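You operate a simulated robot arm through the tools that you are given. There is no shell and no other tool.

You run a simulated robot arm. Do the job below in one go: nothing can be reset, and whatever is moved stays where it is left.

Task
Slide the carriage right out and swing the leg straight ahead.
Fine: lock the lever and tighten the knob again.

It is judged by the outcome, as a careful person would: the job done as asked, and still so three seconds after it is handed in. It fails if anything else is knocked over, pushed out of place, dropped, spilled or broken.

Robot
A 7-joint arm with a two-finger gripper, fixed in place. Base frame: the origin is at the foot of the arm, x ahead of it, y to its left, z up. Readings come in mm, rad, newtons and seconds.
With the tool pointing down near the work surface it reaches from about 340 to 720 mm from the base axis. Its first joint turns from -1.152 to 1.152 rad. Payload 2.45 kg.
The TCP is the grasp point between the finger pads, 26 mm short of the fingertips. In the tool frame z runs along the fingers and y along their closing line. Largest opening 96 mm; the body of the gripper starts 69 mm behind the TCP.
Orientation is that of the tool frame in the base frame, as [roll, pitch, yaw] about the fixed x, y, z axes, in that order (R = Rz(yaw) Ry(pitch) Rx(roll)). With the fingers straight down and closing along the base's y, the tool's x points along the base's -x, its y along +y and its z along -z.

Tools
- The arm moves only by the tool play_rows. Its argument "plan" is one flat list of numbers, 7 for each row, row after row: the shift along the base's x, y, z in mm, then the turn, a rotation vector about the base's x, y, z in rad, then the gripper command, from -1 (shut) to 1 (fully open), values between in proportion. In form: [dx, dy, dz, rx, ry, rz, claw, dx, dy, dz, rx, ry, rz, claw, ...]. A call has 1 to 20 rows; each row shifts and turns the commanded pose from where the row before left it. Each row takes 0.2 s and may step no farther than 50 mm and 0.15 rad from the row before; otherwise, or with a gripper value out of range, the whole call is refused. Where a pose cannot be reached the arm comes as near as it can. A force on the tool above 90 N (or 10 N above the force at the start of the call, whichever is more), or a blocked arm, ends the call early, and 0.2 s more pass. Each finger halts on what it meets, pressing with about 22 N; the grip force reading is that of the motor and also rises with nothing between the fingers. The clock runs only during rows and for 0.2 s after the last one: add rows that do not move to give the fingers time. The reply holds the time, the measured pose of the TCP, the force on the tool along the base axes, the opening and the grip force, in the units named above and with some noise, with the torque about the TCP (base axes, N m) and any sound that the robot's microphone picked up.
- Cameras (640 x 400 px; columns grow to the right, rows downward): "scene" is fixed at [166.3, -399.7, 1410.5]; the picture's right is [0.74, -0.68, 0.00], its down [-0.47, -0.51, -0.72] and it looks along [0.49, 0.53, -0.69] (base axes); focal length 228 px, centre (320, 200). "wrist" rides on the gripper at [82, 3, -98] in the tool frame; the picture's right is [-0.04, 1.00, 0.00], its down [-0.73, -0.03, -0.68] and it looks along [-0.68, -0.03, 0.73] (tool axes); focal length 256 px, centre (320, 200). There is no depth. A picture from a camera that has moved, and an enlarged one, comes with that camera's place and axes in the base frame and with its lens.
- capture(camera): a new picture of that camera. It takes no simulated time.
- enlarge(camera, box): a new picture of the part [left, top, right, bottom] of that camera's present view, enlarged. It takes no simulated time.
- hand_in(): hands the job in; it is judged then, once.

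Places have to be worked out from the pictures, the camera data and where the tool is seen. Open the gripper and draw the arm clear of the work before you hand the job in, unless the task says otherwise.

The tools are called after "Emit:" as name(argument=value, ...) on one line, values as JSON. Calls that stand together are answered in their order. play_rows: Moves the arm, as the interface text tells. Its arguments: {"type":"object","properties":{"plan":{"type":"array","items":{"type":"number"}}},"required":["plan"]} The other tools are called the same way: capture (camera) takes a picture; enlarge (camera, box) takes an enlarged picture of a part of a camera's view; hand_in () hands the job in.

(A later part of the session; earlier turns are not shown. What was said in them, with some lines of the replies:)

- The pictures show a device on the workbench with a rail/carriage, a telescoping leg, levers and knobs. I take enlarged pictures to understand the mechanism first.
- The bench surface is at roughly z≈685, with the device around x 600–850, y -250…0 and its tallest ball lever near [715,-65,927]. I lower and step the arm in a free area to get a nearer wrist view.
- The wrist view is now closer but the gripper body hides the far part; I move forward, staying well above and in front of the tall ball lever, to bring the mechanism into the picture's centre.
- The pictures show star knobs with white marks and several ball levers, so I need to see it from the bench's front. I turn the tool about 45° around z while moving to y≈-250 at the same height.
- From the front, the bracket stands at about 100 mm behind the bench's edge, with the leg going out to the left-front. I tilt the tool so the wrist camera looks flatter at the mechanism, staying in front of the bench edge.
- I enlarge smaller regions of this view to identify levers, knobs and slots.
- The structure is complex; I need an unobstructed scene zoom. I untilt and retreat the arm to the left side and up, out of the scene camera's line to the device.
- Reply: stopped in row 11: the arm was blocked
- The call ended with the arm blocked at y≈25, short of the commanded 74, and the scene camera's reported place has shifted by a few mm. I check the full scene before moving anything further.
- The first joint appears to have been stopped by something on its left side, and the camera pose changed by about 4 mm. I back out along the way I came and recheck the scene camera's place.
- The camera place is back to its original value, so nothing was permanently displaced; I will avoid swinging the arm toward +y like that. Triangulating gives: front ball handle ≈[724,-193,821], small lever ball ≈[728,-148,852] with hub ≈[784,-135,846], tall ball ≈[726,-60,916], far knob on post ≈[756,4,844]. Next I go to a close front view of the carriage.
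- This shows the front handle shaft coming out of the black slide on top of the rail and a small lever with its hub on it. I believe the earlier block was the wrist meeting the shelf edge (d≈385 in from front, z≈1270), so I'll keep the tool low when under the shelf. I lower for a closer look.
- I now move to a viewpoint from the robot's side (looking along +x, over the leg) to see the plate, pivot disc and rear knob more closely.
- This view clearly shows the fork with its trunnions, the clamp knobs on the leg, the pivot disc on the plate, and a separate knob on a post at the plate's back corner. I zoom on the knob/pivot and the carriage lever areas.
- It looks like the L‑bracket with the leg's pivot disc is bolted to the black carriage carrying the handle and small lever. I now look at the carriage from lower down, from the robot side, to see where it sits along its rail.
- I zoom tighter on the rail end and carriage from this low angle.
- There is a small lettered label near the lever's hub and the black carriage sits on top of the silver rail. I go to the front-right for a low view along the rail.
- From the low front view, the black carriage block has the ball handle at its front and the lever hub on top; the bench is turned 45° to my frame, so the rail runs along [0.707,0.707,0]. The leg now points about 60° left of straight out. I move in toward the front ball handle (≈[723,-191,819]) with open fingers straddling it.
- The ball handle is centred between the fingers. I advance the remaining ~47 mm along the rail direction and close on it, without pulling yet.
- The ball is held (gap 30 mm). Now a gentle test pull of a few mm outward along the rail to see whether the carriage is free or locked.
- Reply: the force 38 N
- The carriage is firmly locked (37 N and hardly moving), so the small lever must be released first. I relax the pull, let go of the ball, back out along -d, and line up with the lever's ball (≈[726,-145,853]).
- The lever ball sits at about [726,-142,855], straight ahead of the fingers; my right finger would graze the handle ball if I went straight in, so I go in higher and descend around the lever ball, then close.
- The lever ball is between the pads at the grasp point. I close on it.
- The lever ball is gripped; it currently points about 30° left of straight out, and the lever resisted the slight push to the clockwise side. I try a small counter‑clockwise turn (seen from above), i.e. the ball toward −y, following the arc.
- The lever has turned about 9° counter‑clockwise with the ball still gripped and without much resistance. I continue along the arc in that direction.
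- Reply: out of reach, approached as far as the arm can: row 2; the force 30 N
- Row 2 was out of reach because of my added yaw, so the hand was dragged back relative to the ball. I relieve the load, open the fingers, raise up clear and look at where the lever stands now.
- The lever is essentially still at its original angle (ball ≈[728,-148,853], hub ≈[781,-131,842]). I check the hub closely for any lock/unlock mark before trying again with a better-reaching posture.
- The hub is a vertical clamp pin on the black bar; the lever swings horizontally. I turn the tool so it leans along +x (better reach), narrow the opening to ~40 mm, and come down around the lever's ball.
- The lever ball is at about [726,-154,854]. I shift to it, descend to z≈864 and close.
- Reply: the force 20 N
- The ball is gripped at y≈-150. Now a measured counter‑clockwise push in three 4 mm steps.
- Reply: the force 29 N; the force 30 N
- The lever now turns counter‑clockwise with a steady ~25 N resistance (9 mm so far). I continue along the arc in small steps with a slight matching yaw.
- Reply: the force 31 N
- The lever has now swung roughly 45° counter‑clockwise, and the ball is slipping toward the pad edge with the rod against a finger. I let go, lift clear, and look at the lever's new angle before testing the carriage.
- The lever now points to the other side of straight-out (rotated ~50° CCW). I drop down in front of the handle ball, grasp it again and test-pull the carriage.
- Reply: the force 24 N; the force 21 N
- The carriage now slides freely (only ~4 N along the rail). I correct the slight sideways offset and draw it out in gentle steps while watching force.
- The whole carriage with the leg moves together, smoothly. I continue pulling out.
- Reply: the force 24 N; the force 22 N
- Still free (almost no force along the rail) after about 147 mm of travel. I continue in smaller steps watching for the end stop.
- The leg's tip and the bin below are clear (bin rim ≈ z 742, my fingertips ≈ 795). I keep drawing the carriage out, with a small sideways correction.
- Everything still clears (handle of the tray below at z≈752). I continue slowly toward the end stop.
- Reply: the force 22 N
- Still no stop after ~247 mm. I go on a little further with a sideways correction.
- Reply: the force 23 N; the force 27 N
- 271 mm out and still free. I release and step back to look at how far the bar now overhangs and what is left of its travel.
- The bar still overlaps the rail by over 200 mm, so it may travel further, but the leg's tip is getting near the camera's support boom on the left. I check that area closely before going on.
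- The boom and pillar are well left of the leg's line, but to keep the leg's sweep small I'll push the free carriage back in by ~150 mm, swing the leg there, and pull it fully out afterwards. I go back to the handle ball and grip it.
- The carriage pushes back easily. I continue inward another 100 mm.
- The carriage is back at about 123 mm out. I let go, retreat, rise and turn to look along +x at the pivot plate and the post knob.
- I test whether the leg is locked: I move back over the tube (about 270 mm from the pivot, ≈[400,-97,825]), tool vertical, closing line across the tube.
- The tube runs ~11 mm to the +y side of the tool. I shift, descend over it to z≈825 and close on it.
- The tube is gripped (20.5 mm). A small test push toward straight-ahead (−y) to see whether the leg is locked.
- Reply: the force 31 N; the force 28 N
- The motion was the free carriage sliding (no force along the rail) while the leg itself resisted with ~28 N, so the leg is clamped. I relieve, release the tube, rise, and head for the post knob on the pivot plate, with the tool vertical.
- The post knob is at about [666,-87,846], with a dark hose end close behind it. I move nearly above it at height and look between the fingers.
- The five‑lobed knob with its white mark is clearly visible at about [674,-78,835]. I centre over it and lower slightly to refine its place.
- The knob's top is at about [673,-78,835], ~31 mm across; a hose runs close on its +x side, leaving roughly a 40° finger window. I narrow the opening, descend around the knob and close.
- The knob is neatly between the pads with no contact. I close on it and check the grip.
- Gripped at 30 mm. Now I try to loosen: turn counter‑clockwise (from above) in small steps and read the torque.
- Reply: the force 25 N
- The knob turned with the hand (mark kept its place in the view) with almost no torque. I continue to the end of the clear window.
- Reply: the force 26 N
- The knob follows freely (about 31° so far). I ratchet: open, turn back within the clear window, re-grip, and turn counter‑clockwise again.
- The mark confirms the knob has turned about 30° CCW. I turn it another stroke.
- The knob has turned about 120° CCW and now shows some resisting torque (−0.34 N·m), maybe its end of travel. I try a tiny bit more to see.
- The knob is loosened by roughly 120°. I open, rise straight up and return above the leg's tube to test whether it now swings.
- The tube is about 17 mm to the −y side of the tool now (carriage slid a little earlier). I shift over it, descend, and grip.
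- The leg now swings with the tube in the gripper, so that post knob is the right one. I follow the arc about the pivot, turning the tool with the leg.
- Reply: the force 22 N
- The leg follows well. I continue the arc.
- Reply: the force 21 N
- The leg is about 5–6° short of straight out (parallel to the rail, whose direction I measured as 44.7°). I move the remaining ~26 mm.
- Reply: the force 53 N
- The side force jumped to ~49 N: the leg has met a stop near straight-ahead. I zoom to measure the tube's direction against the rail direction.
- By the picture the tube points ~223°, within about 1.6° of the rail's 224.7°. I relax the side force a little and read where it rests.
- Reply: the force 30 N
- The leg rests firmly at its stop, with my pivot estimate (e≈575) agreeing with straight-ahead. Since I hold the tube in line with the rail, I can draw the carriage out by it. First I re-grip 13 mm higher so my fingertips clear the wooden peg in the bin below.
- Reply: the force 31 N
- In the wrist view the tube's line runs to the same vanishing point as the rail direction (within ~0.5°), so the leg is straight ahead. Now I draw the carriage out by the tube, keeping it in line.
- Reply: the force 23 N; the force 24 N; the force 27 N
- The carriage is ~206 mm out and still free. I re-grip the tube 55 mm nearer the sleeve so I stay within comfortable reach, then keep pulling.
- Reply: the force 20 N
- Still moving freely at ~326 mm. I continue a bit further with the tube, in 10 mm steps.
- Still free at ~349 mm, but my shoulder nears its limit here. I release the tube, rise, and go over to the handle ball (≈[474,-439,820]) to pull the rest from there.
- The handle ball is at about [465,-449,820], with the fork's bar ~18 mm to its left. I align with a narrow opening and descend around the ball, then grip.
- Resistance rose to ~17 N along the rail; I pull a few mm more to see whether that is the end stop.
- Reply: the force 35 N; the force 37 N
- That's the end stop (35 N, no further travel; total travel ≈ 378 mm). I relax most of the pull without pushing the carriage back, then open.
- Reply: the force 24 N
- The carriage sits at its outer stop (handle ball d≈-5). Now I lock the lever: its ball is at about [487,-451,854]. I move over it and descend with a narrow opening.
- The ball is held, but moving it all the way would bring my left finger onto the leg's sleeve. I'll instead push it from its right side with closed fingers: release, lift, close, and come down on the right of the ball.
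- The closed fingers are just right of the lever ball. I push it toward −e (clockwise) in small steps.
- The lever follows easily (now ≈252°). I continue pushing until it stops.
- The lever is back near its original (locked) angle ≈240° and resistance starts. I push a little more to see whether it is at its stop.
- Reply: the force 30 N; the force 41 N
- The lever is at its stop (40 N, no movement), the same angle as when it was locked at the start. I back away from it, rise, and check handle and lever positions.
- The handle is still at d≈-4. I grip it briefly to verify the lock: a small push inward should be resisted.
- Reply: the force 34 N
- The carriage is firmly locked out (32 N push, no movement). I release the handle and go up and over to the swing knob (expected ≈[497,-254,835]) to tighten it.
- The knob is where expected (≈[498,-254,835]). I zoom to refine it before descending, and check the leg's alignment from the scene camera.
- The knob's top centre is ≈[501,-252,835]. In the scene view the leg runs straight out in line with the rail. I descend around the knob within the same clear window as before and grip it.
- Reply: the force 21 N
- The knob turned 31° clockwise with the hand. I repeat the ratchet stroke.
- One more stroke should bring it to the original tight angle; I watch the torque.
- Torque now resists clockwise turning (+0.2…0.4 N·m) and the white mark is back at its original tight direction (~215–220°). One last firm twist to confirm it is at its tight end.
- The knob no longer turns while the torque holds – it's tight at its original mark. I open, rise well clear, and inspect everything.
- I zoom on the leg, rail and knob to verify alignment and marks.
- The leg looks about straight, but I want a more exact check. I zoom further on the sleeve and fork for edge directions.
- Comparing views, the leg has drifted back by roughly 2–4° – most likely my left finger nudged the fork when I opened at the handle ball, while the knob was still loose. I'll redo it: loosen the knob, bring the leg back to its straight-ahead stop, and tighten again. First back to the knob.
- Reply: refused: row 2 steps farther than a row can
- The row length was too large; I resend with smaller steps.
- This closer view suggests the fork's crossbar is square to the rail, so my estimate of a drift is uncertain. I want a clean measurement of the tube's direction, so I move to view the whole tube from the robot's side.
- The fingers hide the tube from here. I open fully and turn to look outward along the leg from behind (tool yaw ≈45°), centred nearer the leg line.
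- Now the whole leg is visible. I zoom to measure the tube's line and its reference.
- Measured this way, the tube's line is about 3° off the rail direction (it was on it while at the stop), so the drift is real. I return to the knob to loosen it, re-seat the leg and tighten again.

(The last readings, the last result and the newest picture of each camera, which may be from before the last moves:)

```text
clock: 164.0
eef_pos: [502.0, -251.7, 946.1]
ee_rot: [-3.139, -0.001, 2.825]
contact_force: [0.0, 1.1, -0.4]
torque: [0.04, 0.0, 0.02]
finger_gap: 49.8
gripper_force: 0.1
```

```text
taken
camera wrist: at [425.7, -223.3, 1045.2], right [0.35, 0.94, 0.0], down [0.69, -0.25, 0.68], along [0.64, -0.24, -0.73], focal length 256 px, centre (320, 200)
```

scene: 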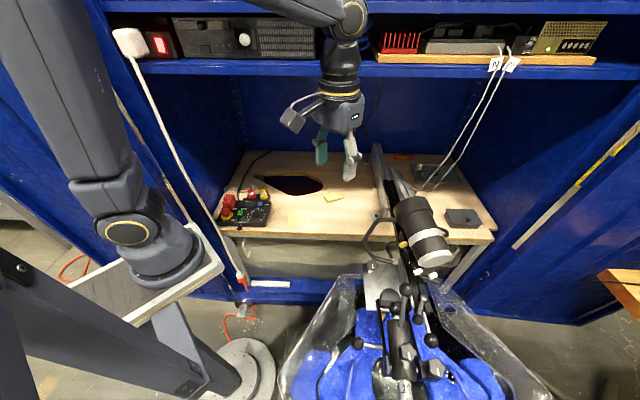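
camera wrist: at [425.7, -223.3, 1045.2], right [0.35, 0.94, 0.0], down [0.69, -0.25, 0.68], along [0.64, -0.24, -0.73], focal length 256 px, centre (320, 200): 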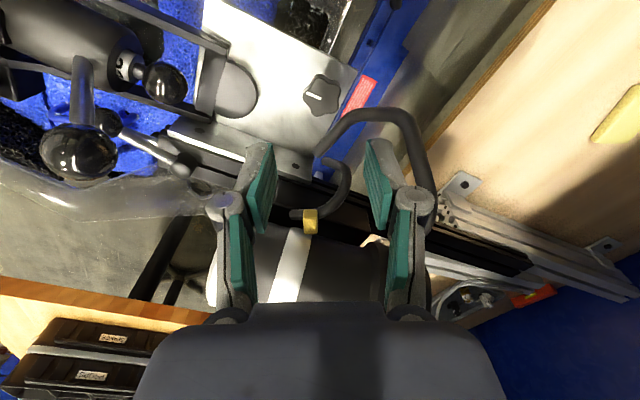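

Emit:
play_rows(plan=[-0.5, 1.5, -30, 0, 0, 0, 0.04, 0, 0, -30, 0, 0, 0, 0.04, 0, 0, -30, 0, 0, 0, 0.04, 0, 0, -16, 0, 0, 0, 0.04, 0, 0, 0, 0, 0, 0, 0.04, 0, 0, 0, 0, 0, 0, -1, 0, 0, 0, 0, 0, 0, -1, 0, 0, 0, 0, 0, 0, -1, 0, 0, 0, 0, 0, 0.135, -1, 0, 0, 0, 0, 0, 0.135, -1, 0, 0, 0, 0, 0, 0.135, -1, 0, 0, 0, 0, 0, 0.135, -1, 0, 0, 0, 0, 0, 0, -1])

Emit:
play_rows(plan=[0, 0, 0, 0, 0, 0, 0.04, 0, 0, 0, 0, 0, 0, 0.04, 0, 0, 0, 0, 0, -0.135, 0.04, 0, 0, 0, 0, 0, -0.135, 0.04, 0, 0, 0, 0, 0, -0.135, 0.04, 0, 0, 0, 0, 0, -0.135, 0.04, 0, 0, 0, 0, 0, 0, 0.04, 0, 0, 0, 0, 0, 0, -1, 0, 0, 0, 0, 0, 0, -1, 0, 0, 0, 0, 0, 0, -1, 0, 0, 0, 0, 0, 0.135, -1, 0, 0, 0, 0, 0, 0.135, -1, 0, 0, 0, 0, 0, 0.135, -1, 0, 0, 0, 0, 0, 0.135, -1, 0, 0, 0, 0, 0, 0, -1])

Emit:
capture(camera="wrist")

```text
clock: 166.8
eef_pos: [499.2, -251.0, 838.4]
ee_rot: [-3.134, 0.001, -2.919]
contact_force: [3.5, -24.0, -16.9]
torque: [-0.22, -0.63, -0.09]
finger_gap: 30.3
gripper_force: 44.8
```

```text
clock: 170.0
eef_pos: [500.5, -250.6, 839.0]
ee_rot: [-3.135, -0.001, -2.92]
contact_force: [-2.9, -24.7, -7.1]
torque: [-0.08, -0.84, -0.1]
finger_gap: 30.5
gripper_force: 44.9
```

```text
taken
camera wrist: at [419.6, -265.3, 938.4], right [-0.18, 0.98, -0.01], down [0.72, 0.14, 0.68], along [0.67, 0.12, -0.73], focal length 256 px, centre (320, 200)
```

wrist: 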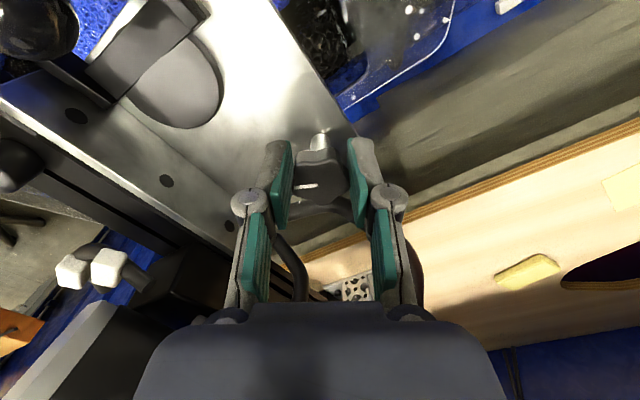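

Knob is loosened ~62°. One more stroke, then I go and re-seat the leg.

Emit:
play_rows(plan=[0, 0, 0, 0, 0, 0, 0.04, 0, 0, 0, 0, 0, 0, 0.04, 0, 0.8, 0, 0, 0, -0.135, 0.04, 0, 0, 0, 0, 0, -0.135, 0.04, 0, 0, 0, 0, 0, -0.135, 0.04, 0, 0, 0, 0, 0, -0.135, 0.04, 0, 0, 0, 0, 0, 0, 0.04, 0, 0, 0, 0, 0, 0, -1, 0, 0, 0, 0, 0, 0, -1, 0, 0, 0, 0, 0, 0, -1, 0, 0, 0, 0, 0, 0.135, -1, 0, 0, 0, 0, 0, 0.135, -1, 0, 0, 0, 0, 0, 0.135, -1, 0, 0, 0, 0, 0, 0.135, -1, 0, 0, 0, 0, 0, 0, -1])

Emit:
play_rows(plan=[0, 0, 0, 0, 0, 0, 0.04, 0, 0, 0, 0, 0, 0, 0.04, 0, 0, 35, 0, 0, 0, 0.04, 0, 0, 40, 0, 0, 0, 0.04, 0, 0, 40, 0, 0, 0, 0.04, -5, 0, 40, 0, 0, 0, 0.04, -25, -20, 0, 0, 0, 0.14, 0.04, -30, -25, 0, 0, 0, 0.14, 0.04, -30, -30, 0, 0, 0, 0.14, 0.04, -30, -35, 0, 0, 0, 0.14, 0.04, -15, -40, 0, 0, 0, 0, 0.04, 0, -45, 0, 0, 0, 0, 0.04, 0, -15, 0, 0, 0, 0, 0.04, 0, 0, -20, 0, 0, 0, 0.04, 0, 0, 0, 0, 0, 0, 0.04])

Emit:
capture(camera="wrist")

```text
clock: 173.2
eef_pos: [499.5, -251.7, 840.2]
ee_rot: [-3.133, -0.001, -2.922]
contact_force: [0.0, -27.4, -0.9]
torque: [-0.4, 0.24, -0.11]
finger_gap: 31.0
gripper_force: 44.8
```

```text
clock: 176.4
eef_pos: [366.9, -457.2, 974.1]
ee_rot: [-3.137, -0.001, -2.357]
contact_force: [0.1, -0.1, 0.4]
torque: [0.02, -0.01, 0.01]
finger_gap: 49.7
gripper_force: 0.1
```

```text
taken
camera wrist: at [305.2, -512.6, 1073.1], right [-0.68, 0.74, 0.0], down [0.54, 0.5, 0.68], along [0.5, 0.46, -0.73], focal length 256 px, centre (320, 200)
```

wrist: 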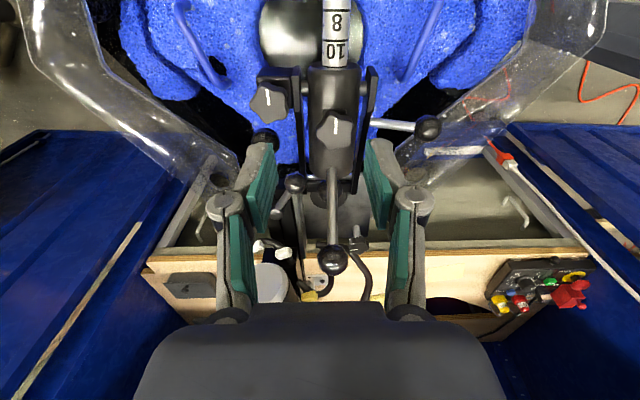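

I go over the tube just in front of the sleeve (≈[331,-471]) with a narrow opening and descend to grip it.

Emit:
play_rows(plan=[-18, -7, 0, 0, 0, 0, -0.2, -18, -7, 0, 0, 0, 0, -0.2, 0, 0, -30, 0, 0, 0, -0.2, 0, 0, -30, 0, 0, 0, -0.2, 0, 0, 0, 0, 0, 0, -0.2])

Emit:
capture(camera="wrist")

```text
clock: 177.6
eef_pos: [330.2, -472.4, 915.0]
ee_rot: [-3.137, 0.001, -2.362]
contact_force: [-0.3, 0.2, -0.1]
torque: [0.01, 0.0, 0.01]
finger_gap: 38.3
gripper_force: 0.0
```

```text
taken
camera wrist: at [270.0, -527.5, 1014.2], right [-0.68, 0.74, 0.0], down [0.54, 0.5, 0.68], along [0.5, 0.46, -0.73], focal length 256 px, centre (320, 200)
```

wrist: 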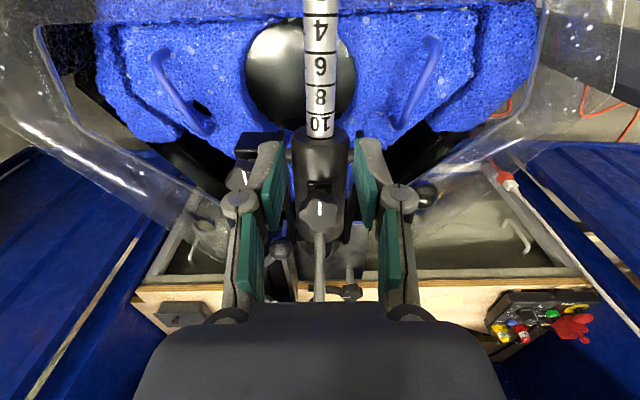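

Emit:
play_rows(plan=[0, 0, -26, 0, 0, 0, -0.2, 0, 0, -26, 0, 0, 0, -0.2, 0, 0, -25, 0, 0, 0, -0.2, 0, 0, 0, 0, 0, 0, -0.2, 0, 0, 0, 0, 0, 0, -1, 0, 0, 0, 0, 0, 0, -1, 0, 0, 0, 0, 0, 0, -1])

Emit:
capture(camera="wrist")

```text
clock: 179.2
eef_pos: [330.3, -472.2, 838.2]
ee_rot: [-3.138, 0.001, -2.361]
contact_force: [1.9, -1.9, -4.4]
torque: [0.01, 0.01, -0.92]
finger_gap: 21.9
gripper_force: 45.2
```

```text
taken
camera wrist: at [269.7, -527.3, 936.5], right [-0.67, 0.74, 0.0], down [0.54, 0.5, 0.68], along [0.5, 0.46, -0.73], focal length 256 px, centre (320, 200)
```

wrist: 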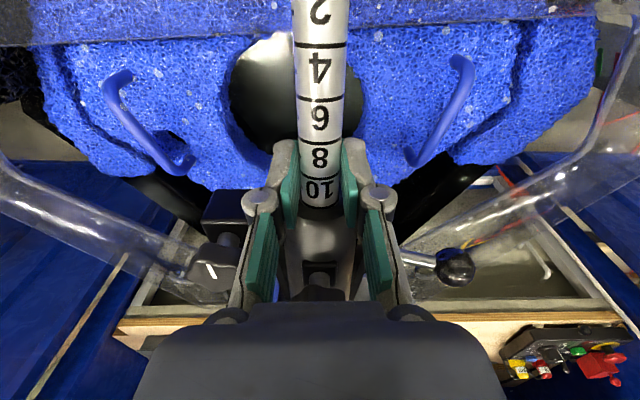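

Direct contact confirms it: the tube sits at e≈567.5 here instead of ≈578. I move it +e toward the stop in small steps.

Emit:
play_rows(plan=[2.8, -2.8, 0, 0, 0, 0.015, -1, 2.8, -2.8, 0, 0, 0, 0.02, -1, 0, 0, 0, 0, 0, 0, -1])

Emit:
play_rows(plan=[2.8, -2.8, 0, 0, 0, 0.02, -1, 0, 0, 0, 0, 0, 0, -1])

```text
clock: 180.0
eef_pos: [335.0, -475.9, 838.4]
ee_rot: [-3.138, -0.001, -2.325]
contact_force: [2.6, -3.3, -4.3]
torque: [0.12, -0.11, -1.19]
finger_gap: 21.9
gripper_force: 45.0
```

```text
clock: 180.6
eef_pos: [338.5, -478.5, 837.1]
ee_rot: [3.14, 0.0, -2.304]
contact_force: [-5.7, 6.3, 3.9]
torque: [0.47, -0.09, -1.19]
finger_gap: 21.9
gripper_force: 45.1
```

Emit:
play_rows(plan=[1.4, -1.4, 0, 0, 0, 0, -1, 0, 0, 0, 0, 0, 0, -1])

Emit:
play_rows(plan=[2, -2, 0, 0, 0, 0, -1, 0, 0, 0, 0, 0, 0, -1])

```text
clock: 181.2
eef_pos: [337.3, -478.8, 836.8]
ee_rot: [3.136, 0.002, -2.304]
contact_force: [-20.4, 21.6, 19.9]
torque: [0.79, 0.14, -1.02]
finger_gap: 22.2
gripper_force: 44.6
```

```text
clock: 181.8
eef_pos: [337.1, -479.9, 837.6]
ee_rot: [3.131, 0.005, -2.306]
contact_force: [-30.0, 26.6, 26.3]
torque: [1.06, 0.32, -1.1]
finger_gap: 22.2
gripper_force: 45.4
```

The leg is back against its straight-ahead stop (e≈577.5, 40 N). I relax the load, square the tool, and read the rest position.

Emit:
play_rows(plan=[-1.2, 1.2, 0, 0, 0, -0.03, -1, -0.8, 0.8, 0, 0, 0, -0.02, -1, 0, 0, 0, 0, 0, 0, -1])

Emit:
capture(camera="wrist")

```text
clock: 182.6
eef_pos: [336.6, -479.1, 836.6]
ee_rot: [3.14, 0.001, -2.355]
contact_force: [-24.3, 13.7, 8.8]
torque: [0.58, 0.18, -0.32]
finger_gap: 21.0
gripper_force: 44.9
```

```text
taken
camera wrist: at [277.0, -535.5, 935.6], right [-0.68, 0.73, 0.0], down [0.54, 0.5, 0.68], along [0.5, 0.46, -0.73], focal length 256 px, centre (320, 200)
```

wrist: 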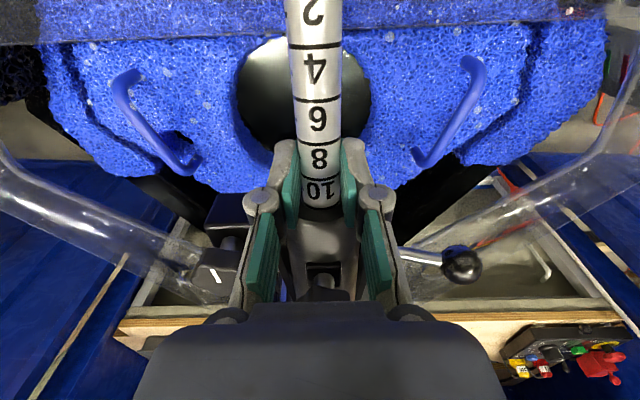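

Emit:
play_rows(plan=[-1.4, 1.4, 0, 0, 0, 0, -1, 0, 0, 0, 0, 0, 0, -1])

Emit:
play_rows(plan=[0, 0, 0, 0, 0, 0, -0.2, 0, 0, 0, 0, 0, 0, -0.2, 0, 0, 0, 0, 0, 0, -0.2, 0, 0, 15, 0, 0, 0, -0.2, 0, 0, 30, 0, 0, 0, -0.2, 0, 0, 40, 0, 0, 0, -0.2, 0, 0, 40, 0, 0, 0, -0.2, 0, 0, 30, 0, 0, 0, -0.2, 0, 0, 0, 0, 0, 0, -0.2])

Emit:
capture(camera="wrist")

```text
clock: 183.2
eef_pos: [337.7, -479.2, 835.5]
ee_rot: [-3.138, 0.003, -2.355]
contact_force: [-15.0, 6.1, -4.9]
torque: [0.24, 0.17, -0.42]
finger_gap: 21.1
gripper_force: 45.1
```

```text
clock: 185.2
eef_pos: [335.2, -481.7, 991.3]
ee_rot: [-3.139, -0.001, -2.354]
contact_force: [-0.2, 0.4, -0.2]
torque: [0.02, 0.0, 0.02]
finger_gap: 38.5
gripper_force: 0.1
```

```text
taken
camera wrist: at [275.8, -536.7, 1091.3], right [-0.68, 0.73, 0.0], down [0.54, 0.5, 0.68], along [0.5, 0.46, -0.73], focal length 256 px, centre (320, 200)
```

wrist: 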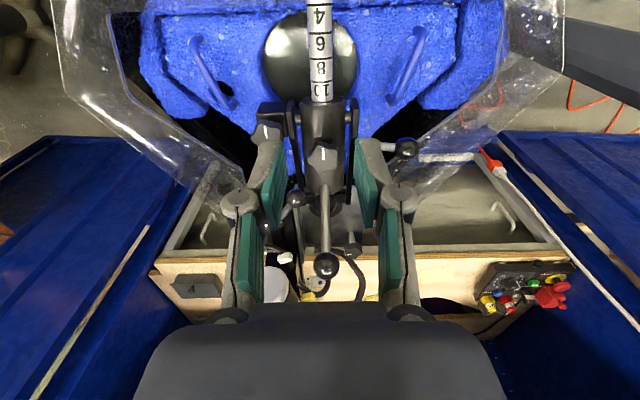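

The leg stayed in line after release. Now back to the knob to tighten it, approaching from above without touching anything else.

Emit:
play_rows(plan=[10, 20, 10, 0, 0, 0, -0.1, 25, 35, 0, 0, 0, -0.14, 0.04, 25, 35, 0, 0, 0, -0.14, 0.04, 25, 35, 0, 0, 0, -0.14, 0.04, 25, 35, 0, 0, 0, -0.14, 0.04, 25, 35, 0, 0, 0, 0, 0.04, 20, 30, 0, 0, 0, 0, 0.04, 10, 6.5, -15, 0, 0, 0, 0.04, 0, 0, -40, 0, 0, 0, 0.04, 0, 0, 0, 0, 0, 0, 0.04])

Emit:
capture(camera="wrist")

```text
clock: 187.4
eef_pos: [503.3, -247.9, 948.1]
ee_rot: [-3.139, -0.001, -2.911]
contact_force: [0.5, -0.5, 0.2]
torque: [-0.02, -0.02, 0.05]
finger_gap: 50.0
gripper_force: 0.0
```

```text
taken
camera wrist: at [422.3, -262.5, 1046.9], right [-0.19, 0.98, 0.0], down [0.72, 0.14, 0.68], along [0.67, 0.12, -0.73], focal length 256 px, centre (320, 200)
```

wrist: 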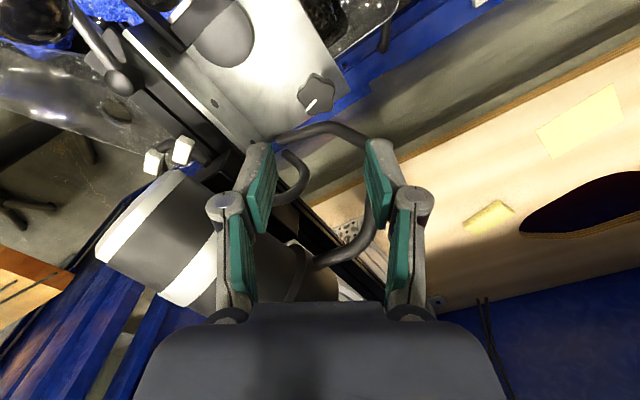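

Emit:
play_rows(plan=[-2, -2, -30, 0, 0, 0, 0.04, 0, 0, -30, 0, 0, 0, 0.04, 0, 0, -30, 0, 0, 0, 0.04, 0, 0, -18, 0, 0, 0, 0.04, 0, 0, 0, 0, 0, 0, 0.04, 0, 0, 0, 0, 0, 0, -1, 0, 0, 0, 0, 0, 0, -1, 0, 0, 0, 0, 0, 0, -1, 0, 0, 0, 0, 0, -0.135, -1, 0, 0, 0, 0, 0, -0.135, -1, 0, 0, 0, 0, 0, -0.135, -1, 0, 0, 0, 0, 0, -0.135, -1, 0, 0, 0, 0, 0, 0, -1])

Emit:
play_rows(plan=[0, 0, 0, 0, 0, 0, 0.04, 0, 0, 0, 0, 0, 0, 0.04, 0, 0, 0, 0, 0, 0.135, 0.04, 0, 0, 0, 0, 0, 0.135, 0.04, 0, 0, 0, 0, 0, 0.135, 0.04, 0, 0, 0, 0, 0, 0.135, 0.04, 0, 0, 0, 0, 0, 0, 0.04, 0, 0, 0, 0, 0, 0, -1, 0, 0, 0, 0, 0, 0, -1, 0, 0, 0, 0, 0, 0, -1, 0, 0, 0, 0, 0, -0.135, -1, 0, 0, 0, 0, 0, -0.135, -1, 0, 0, 0, 0, 0, -0.135, -1, 0, 0, 0, 0, 0, -0.135, -1, 0, 0, 0, 0, 0, 0, -1])

Emit:
capture(camera="wrist")

```text
clock: 190.2
eef_pos: [501.5, -248.1, 840.6]
ee_rot: [-3.141, 0.0, 2.828]
contact_force: [1.4, 5.8, 23.8]
torque: [0.28, 0.28, 0.0]
finger_gap: 30.3
gripper_force: 45.0
```

```text
clock: 193.4
eef_pos: [499.4, -248.5, 839.1]
ee_rot: [-3.14, -0.002, 2.829]
contact_force: [3.9, 5.3, -1.5]
torque: [0.35, 0.33, 0.03]
finger_gap: 30.5
gripper_force: 45.2
```

```text
taken
camera wrist: at [424.1, -221.0, 938.0], right [0.35, 0.94, 0.0], down [0.69, -0.25, 0.68], along [0.64, -0.24, -0.73], focal length 256 px, centre (320, 200)
```

wrist: 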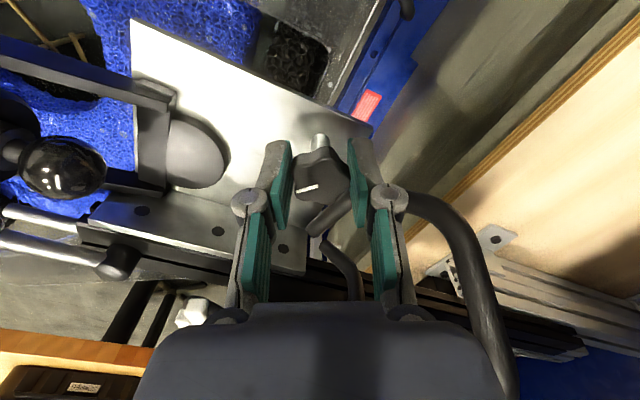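

Emit:
play_rows(plan=[0, 0, 0, 0, 0, 0, 0.04, 0, 0, 0, 0, 0, 0, 0.04, 0, 0, 0, 0, 0, 0.135, 0.04, 0, 0, 0, 0, 0, 0.135, 0.04, 0, 0, 0, 0, 0, 0.135, 0.04, 0, 0, 0, 0, 0, 0.135, 0.04, 0, 0, 0, 0, 0, 0, 0.04, 0, 0, 0, 0, 0, 0, -1, 0, 0, 0, 0, 0, 0, -1, 0, 0, 0, 0, 0, 0, -1, 0, 0, 0, 0, 0, -0.135, -1, 0, 0, 0, 0, 0, -0.135, -1, 0, 0, 0, 0, 0, -0.135, -1, 0, 0, 0, 0, 0, -0.135, -1, 0, 0, 0, 0, 0, 0, -1])

Emit:
capture(camera="wrist")

```text
clock: 196.6
eef_pos: [501.5, -249.1, 839.7]
ee_rot: [-3.141, -0.002, 2.829]
contact_force: [-0.1, 4.2, -9.4]
torque: [-0.07, -0.71, 0.0]
finger_gap: 30.7
gripper_force: 45.5
```

```text
taken
camera wrist: at [424.4, -221.0, 938.4], right [0.35, 0.94, 0.0], down [0.69, -0.25, 0.68], along [0.64, -0.24, -0.73], focal length 256 px, centre (320, 200)
```

wrist: 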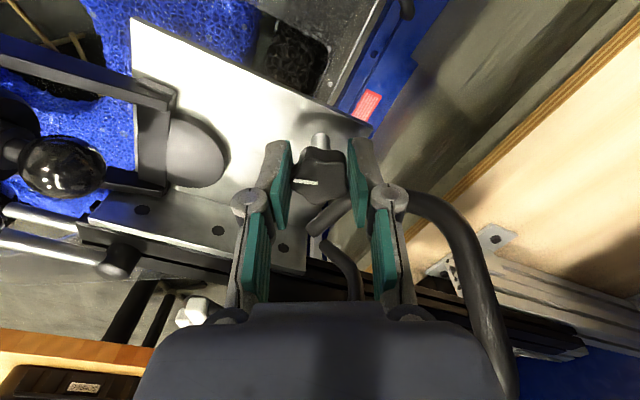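

About 20° remain to the tight mark. One more stroke, checking torque as it tightens.

Emit:
play_rows(plan=[0, 0, 0, 0, 0, 0, 0.04, 0, 0, 0, 0, 0, 0, 0.04, 0, 0, 0, 0, 0, 0.135, 0.04, 0, 0, 0, 0, 0, 0.135, 0.04, 0, 0, 0, 0, 0, 0.135, 0.04, 0, 0, 0, 0, 0, 0.135, 0.04, 0, 0, 0, 0, 0, 0, 0.04, 0, 0, 0, 0, 0, 0, -1, 0, 0, 0, 0, 0, 0, -1, 0, 0, 0, 0, 0, 0, -1, 0, 0, 0, 0, 0, -0.135, -1, 0, 0, 0, 0, 0, -0.135, -1, 0, 0, 0, 0, 0, 0, -1])

Emit:
play_rows(plan=[0, 0, 0, 0, 0, -0.1, -1, 0, 0, 0, 0, 0, 0, -1])

Emit:
play_rows(plan=[0, 0, 0, 0, 0, -0.1, -1, 0, 0, 0, 0, 0, 0, -1])

Emit:
play_rows(plan=[0, 0, 0, 0, 0, -0.07, -1, 0, 0, 0, 0, 0, 0, -1])

Emit:
enlarge(camera="wrist", box=[270, 110, 370, 220])

```text
clock: 199.4
eef_pos: [501.5, -250.5, 838.9]
ee_rot: [-3.137, -0.002, 3.099]
contact_force: [0.6, 0.7, -7.1]
torque: [-0.02, 0.04, 0.54]
finger_gap: 30.5
gripper_force: 44.6
```

```text
clock: 200.0
eef_pos: [501.8, -249.4, 839.7]
ee_rot: [-3.142, -0.001, 2.997]
contact_force: [-1.3, 5.8, -0.8]
torque: [0.19, 0.18, 0.34]
finger_gap: 30.6
gripper_force: 45.0
```

```text
clock: 200.6
eef_pos: [501.9, -249.0, 839.3]
ee_rot: [-3.139, 0.0, 2.899]
contact_force: [-0.2, 11.3, 1.8]
torque: [0.22, 0.09, 0.26]
finger_gap: 30.6
gripper_force: 45.3
```

```text
clock: 201.2
eef_pos: [501.1, -249.1, 839.5]
ee_rot: [-3.139, -0.002, 2.829]
contact_force: [1.6, 15.2, 0.8]
torque: [0.27, -0.11, 0.29]
finger_gap: 30.1
gripper_force: 44.7
```

```text
3.64 times, centred on (320, 165) of wrist
camera zoom: at [424.3, -221.3, 938.2], right [0.34, 0.94, 0.0], down [0.69, -0.25, 0.68], along [0.64, -0.24, -0.73], focal length 931 px, centre (320, 327)
```

zoom: 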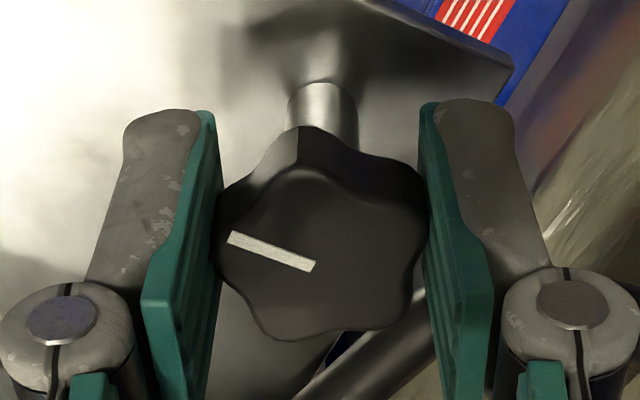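

The mark is back at exactly the same tight position, and the torque (0.3–0.5 N·m) resists further turning. I open, rise clear and re-check the leg's direction from behind.

Emit:
play_rows(plan=[0, 0, 0, 0, 0, 0.04, -1, 0, 0, 0, 0, 0, 0, 0.04, 0, 0, 0, 0, 0, 0, 0.04, 0, 0, 35, 0, 0, 0, 0.04, 0, 0, 40, 0, 0, 0, 0.04, 0, 0, 45, 0, 0, 0, 0.04, 0, 0, 42, 0, 0, 0, 0.04, -9, -9, 0, 0, 0, -0.137, 0.04, -9, -9, 0, 0, 0, -0.137, 0.3, -9, -9, 0, 0, 0, -0.137, 0.3, -9, -9, 0, 0, 0, -0.137, 0.5, -9, -9, 0, 0, 0, -0.137, 0.8, -9, -9, 0, 0, 0, -0.137, 1, -9, -8, 0, 0, 0, -0.137, 1, -9, -8, 0, 0, 0, -0.137, 1, -9, -8, 0, 0, 0, -0.137, 1, -9, -8, 0, 0, 0, -0.137, 1, 0, 0, 0, 0, 0, 0, 1])

Emit:
play_rows(plan=[-10, -8, 0, 0, 0, -0.137, 1, -10, -8, 0, 0, 0, -0.137, 1, -10, -8, 0, 0, 0, -0.137, 1, -10, -8, 0, 0, 0, -0.137, 1, -1, -2, 0, 0, 0, -0.135, 1, 0, 0, 0, 0, 0, 0, 1])

Emit:
capture(camera="wrist")

Emit:
enlarge(camera="wrist", box=[310, 140, 400, 280])

```text
clock: 205.0
eef_pos: [411.3, -335.6, 1000.8]
ee_rot: [-3.141, 0.0, 1.497]
contact_force: [-0.9, -0.8, -0.2]
torque: [-0.02, 0.02, 0.02]
finger_gap: 96.1
gripper_force: 0.0
```

```text
clock: 206.4
eef_pos: [369.6, -369.9, 1001.6]
ee_rot: [-3.138, 0.0, 0.814]
contact_force: [0.4, 0.0, -0.5]
torque: [0.01, -0.02, -0.02]
finger_gap: 96.0
gripper_force: 0.1
```

```text
taken
camera wrist: at [428.3, -313.4, 1100.9], right [0.7, -0.71, 0.0], down [-0.52, -0.52, 0.68], along [-0.49, -0.47, -0.73], focal length 256 px, centre (320, 200)
```

wrist: 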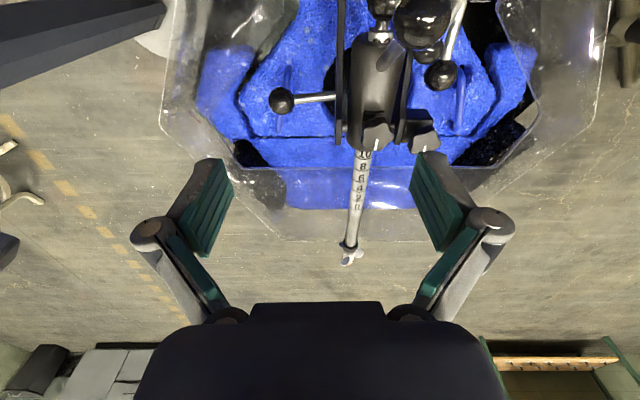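

```text
2.86 times, centred on (355, 210) of wrist
camera zoom: at [428.3, -313.4, 1100.9], right [0.7, -0.71, 0.0], down [-0.52, -0.52, 0.68], along [-0.49, -0.47, -0.73], focal length 731 px, centre (220, 171)
```

zoom: 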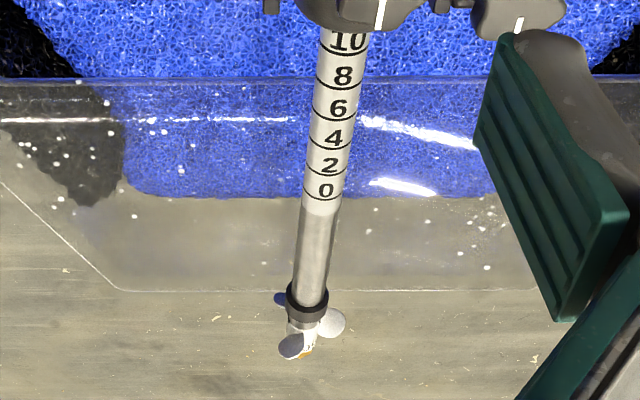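

The tube's line now measures 44.2°, i.e. parallel to the rail within about half a degree. I retreat up and back to the starting area with the gripper open, then do a last check.

Emit:
play_rows(plan=[0, 0, 40, 0, 0, 0.14, 1, 0, 0, 45, 0, 0, 0.14, 1, 0, 0, 45, 0, 0, 0.14, 1, 5, 15, 20, 0, 0, 0.14, 1, 5, 20, 15, 0, 0, 0.14, 1, 5, 20, 10, 0, 0, 0.14, 1, 5, 20, 5, 0, 0, 0.14, 1, 5, 20, 0, 0, 0, 0.14, 1, 5, 20, 0, 0, 0, 0.14, 1, 5, 20, 0, 0, 0, 0.14, 1, 5, 20, 0, 0, 0, 0.14, 1, 5, 20, 0, 0, 0, 0.14, 1, 5, 20, 0, 0, 0, 0.14, 1, 5, 15, 0, 0, 0, 0.14, 1, 5, 10, 0, 0, 0, 0.14, 1, 4, 5, 0, 0, 0, 0.14, 1, 0, 0, 0, 0, 0, 0.08, 1, 0, 0, 0, 0, 0, 0, 1])

Emit:
capture(camera="scene")

Emit:
enlarge(camera="scene", box=[340, 220, 470, 400])

Emit:
enlarge(camera="scene", box=[370, 260, 450, 360])

```text
clock: 210.2
eef_pos: [434.0, -144.3, 1180.6]
ee_rot: [-3.138, -0.001, 3.139]
contact_force: [-1.6, 0.4, 0.3]
torque: [-0.03, -0.01, 0.0]
finger_gap: 95.9
gripper_force: 0.2
```

```text
taken
```

scene: 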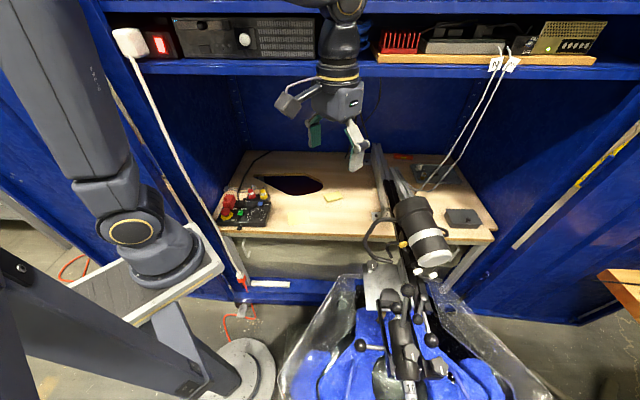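

```text
2.22 times, centred on (405, 310) of scene
camera zoom: at [166.3, -399.7, 1410.5], right [0.74, -0.68, 0.0], down [-0.47, -0.51, -0.72], along [0.49, 0.53, -0.69], focal length 506 px, centre (131, -44)
```

zoom: 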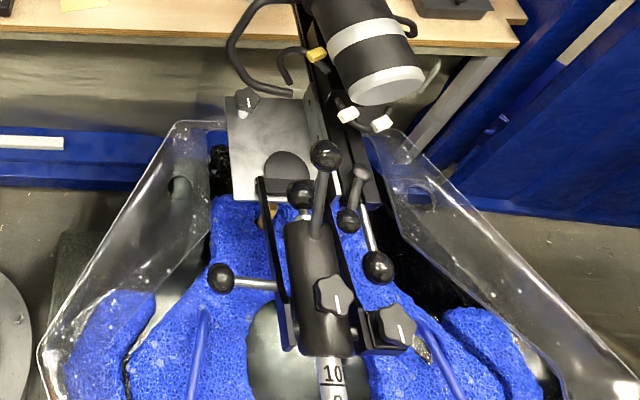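

```text
4.00 times, centred on (410, 310) of scene
camera zoom: at [166.3, -399.7, 1410.5], right [0.74, -0.68, 0.0], down [-0.47, -0.51, -0.72], along [0.49, 0.53, -0.69], focal length 910 px, centre (-40, -240)
```

zoom: 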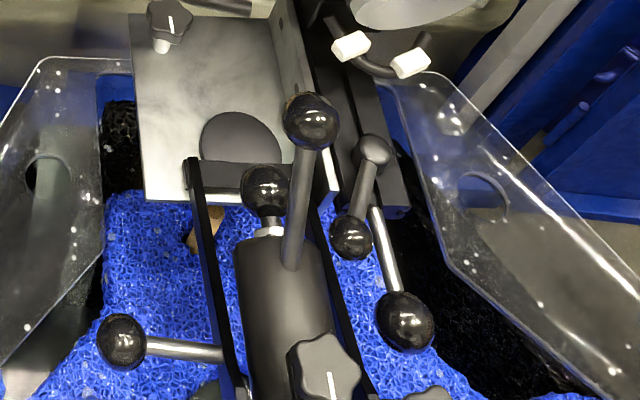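

Final check: the carriage is fully out with its lever back at the locked angle (~239°, originally 240°). The leg lies in line with the rail and the post knob's mark is back at its tight position. The gripper is open and clear of the work, and nothing else has been disturbed, so I hand the job in.

Emit:
hand_in()

```text
The job is handed in.
```

The carriage is all the way out and the leg points straight ahead. The lever is locked and the knob is tight again.

- **Carriage:** it slid out about 378 mm until it met its stop. With the lever back at its original angle, a push of about 32 N inward did not move it.
- **Leg:** it sits against its straight-ahead stop. From the last pictures it is in line with the rail to within about half a degree.
- **Knob:** it is back at its original mark and resists turning further.

- **Leg moved once:** it drifted about 3° while the knob was still loose, probably nudged by my finger. I loosened the knob, put the leg back against its stop and tightened it again.
- **Early bump:** the arm was blocked once near the start, probably against the shelf edge. The scene camera shifted about 4 mm and then returned to its place, and I saw nothing else disturbed.

The arm is back where it started, with the gripper open and clear of the work.
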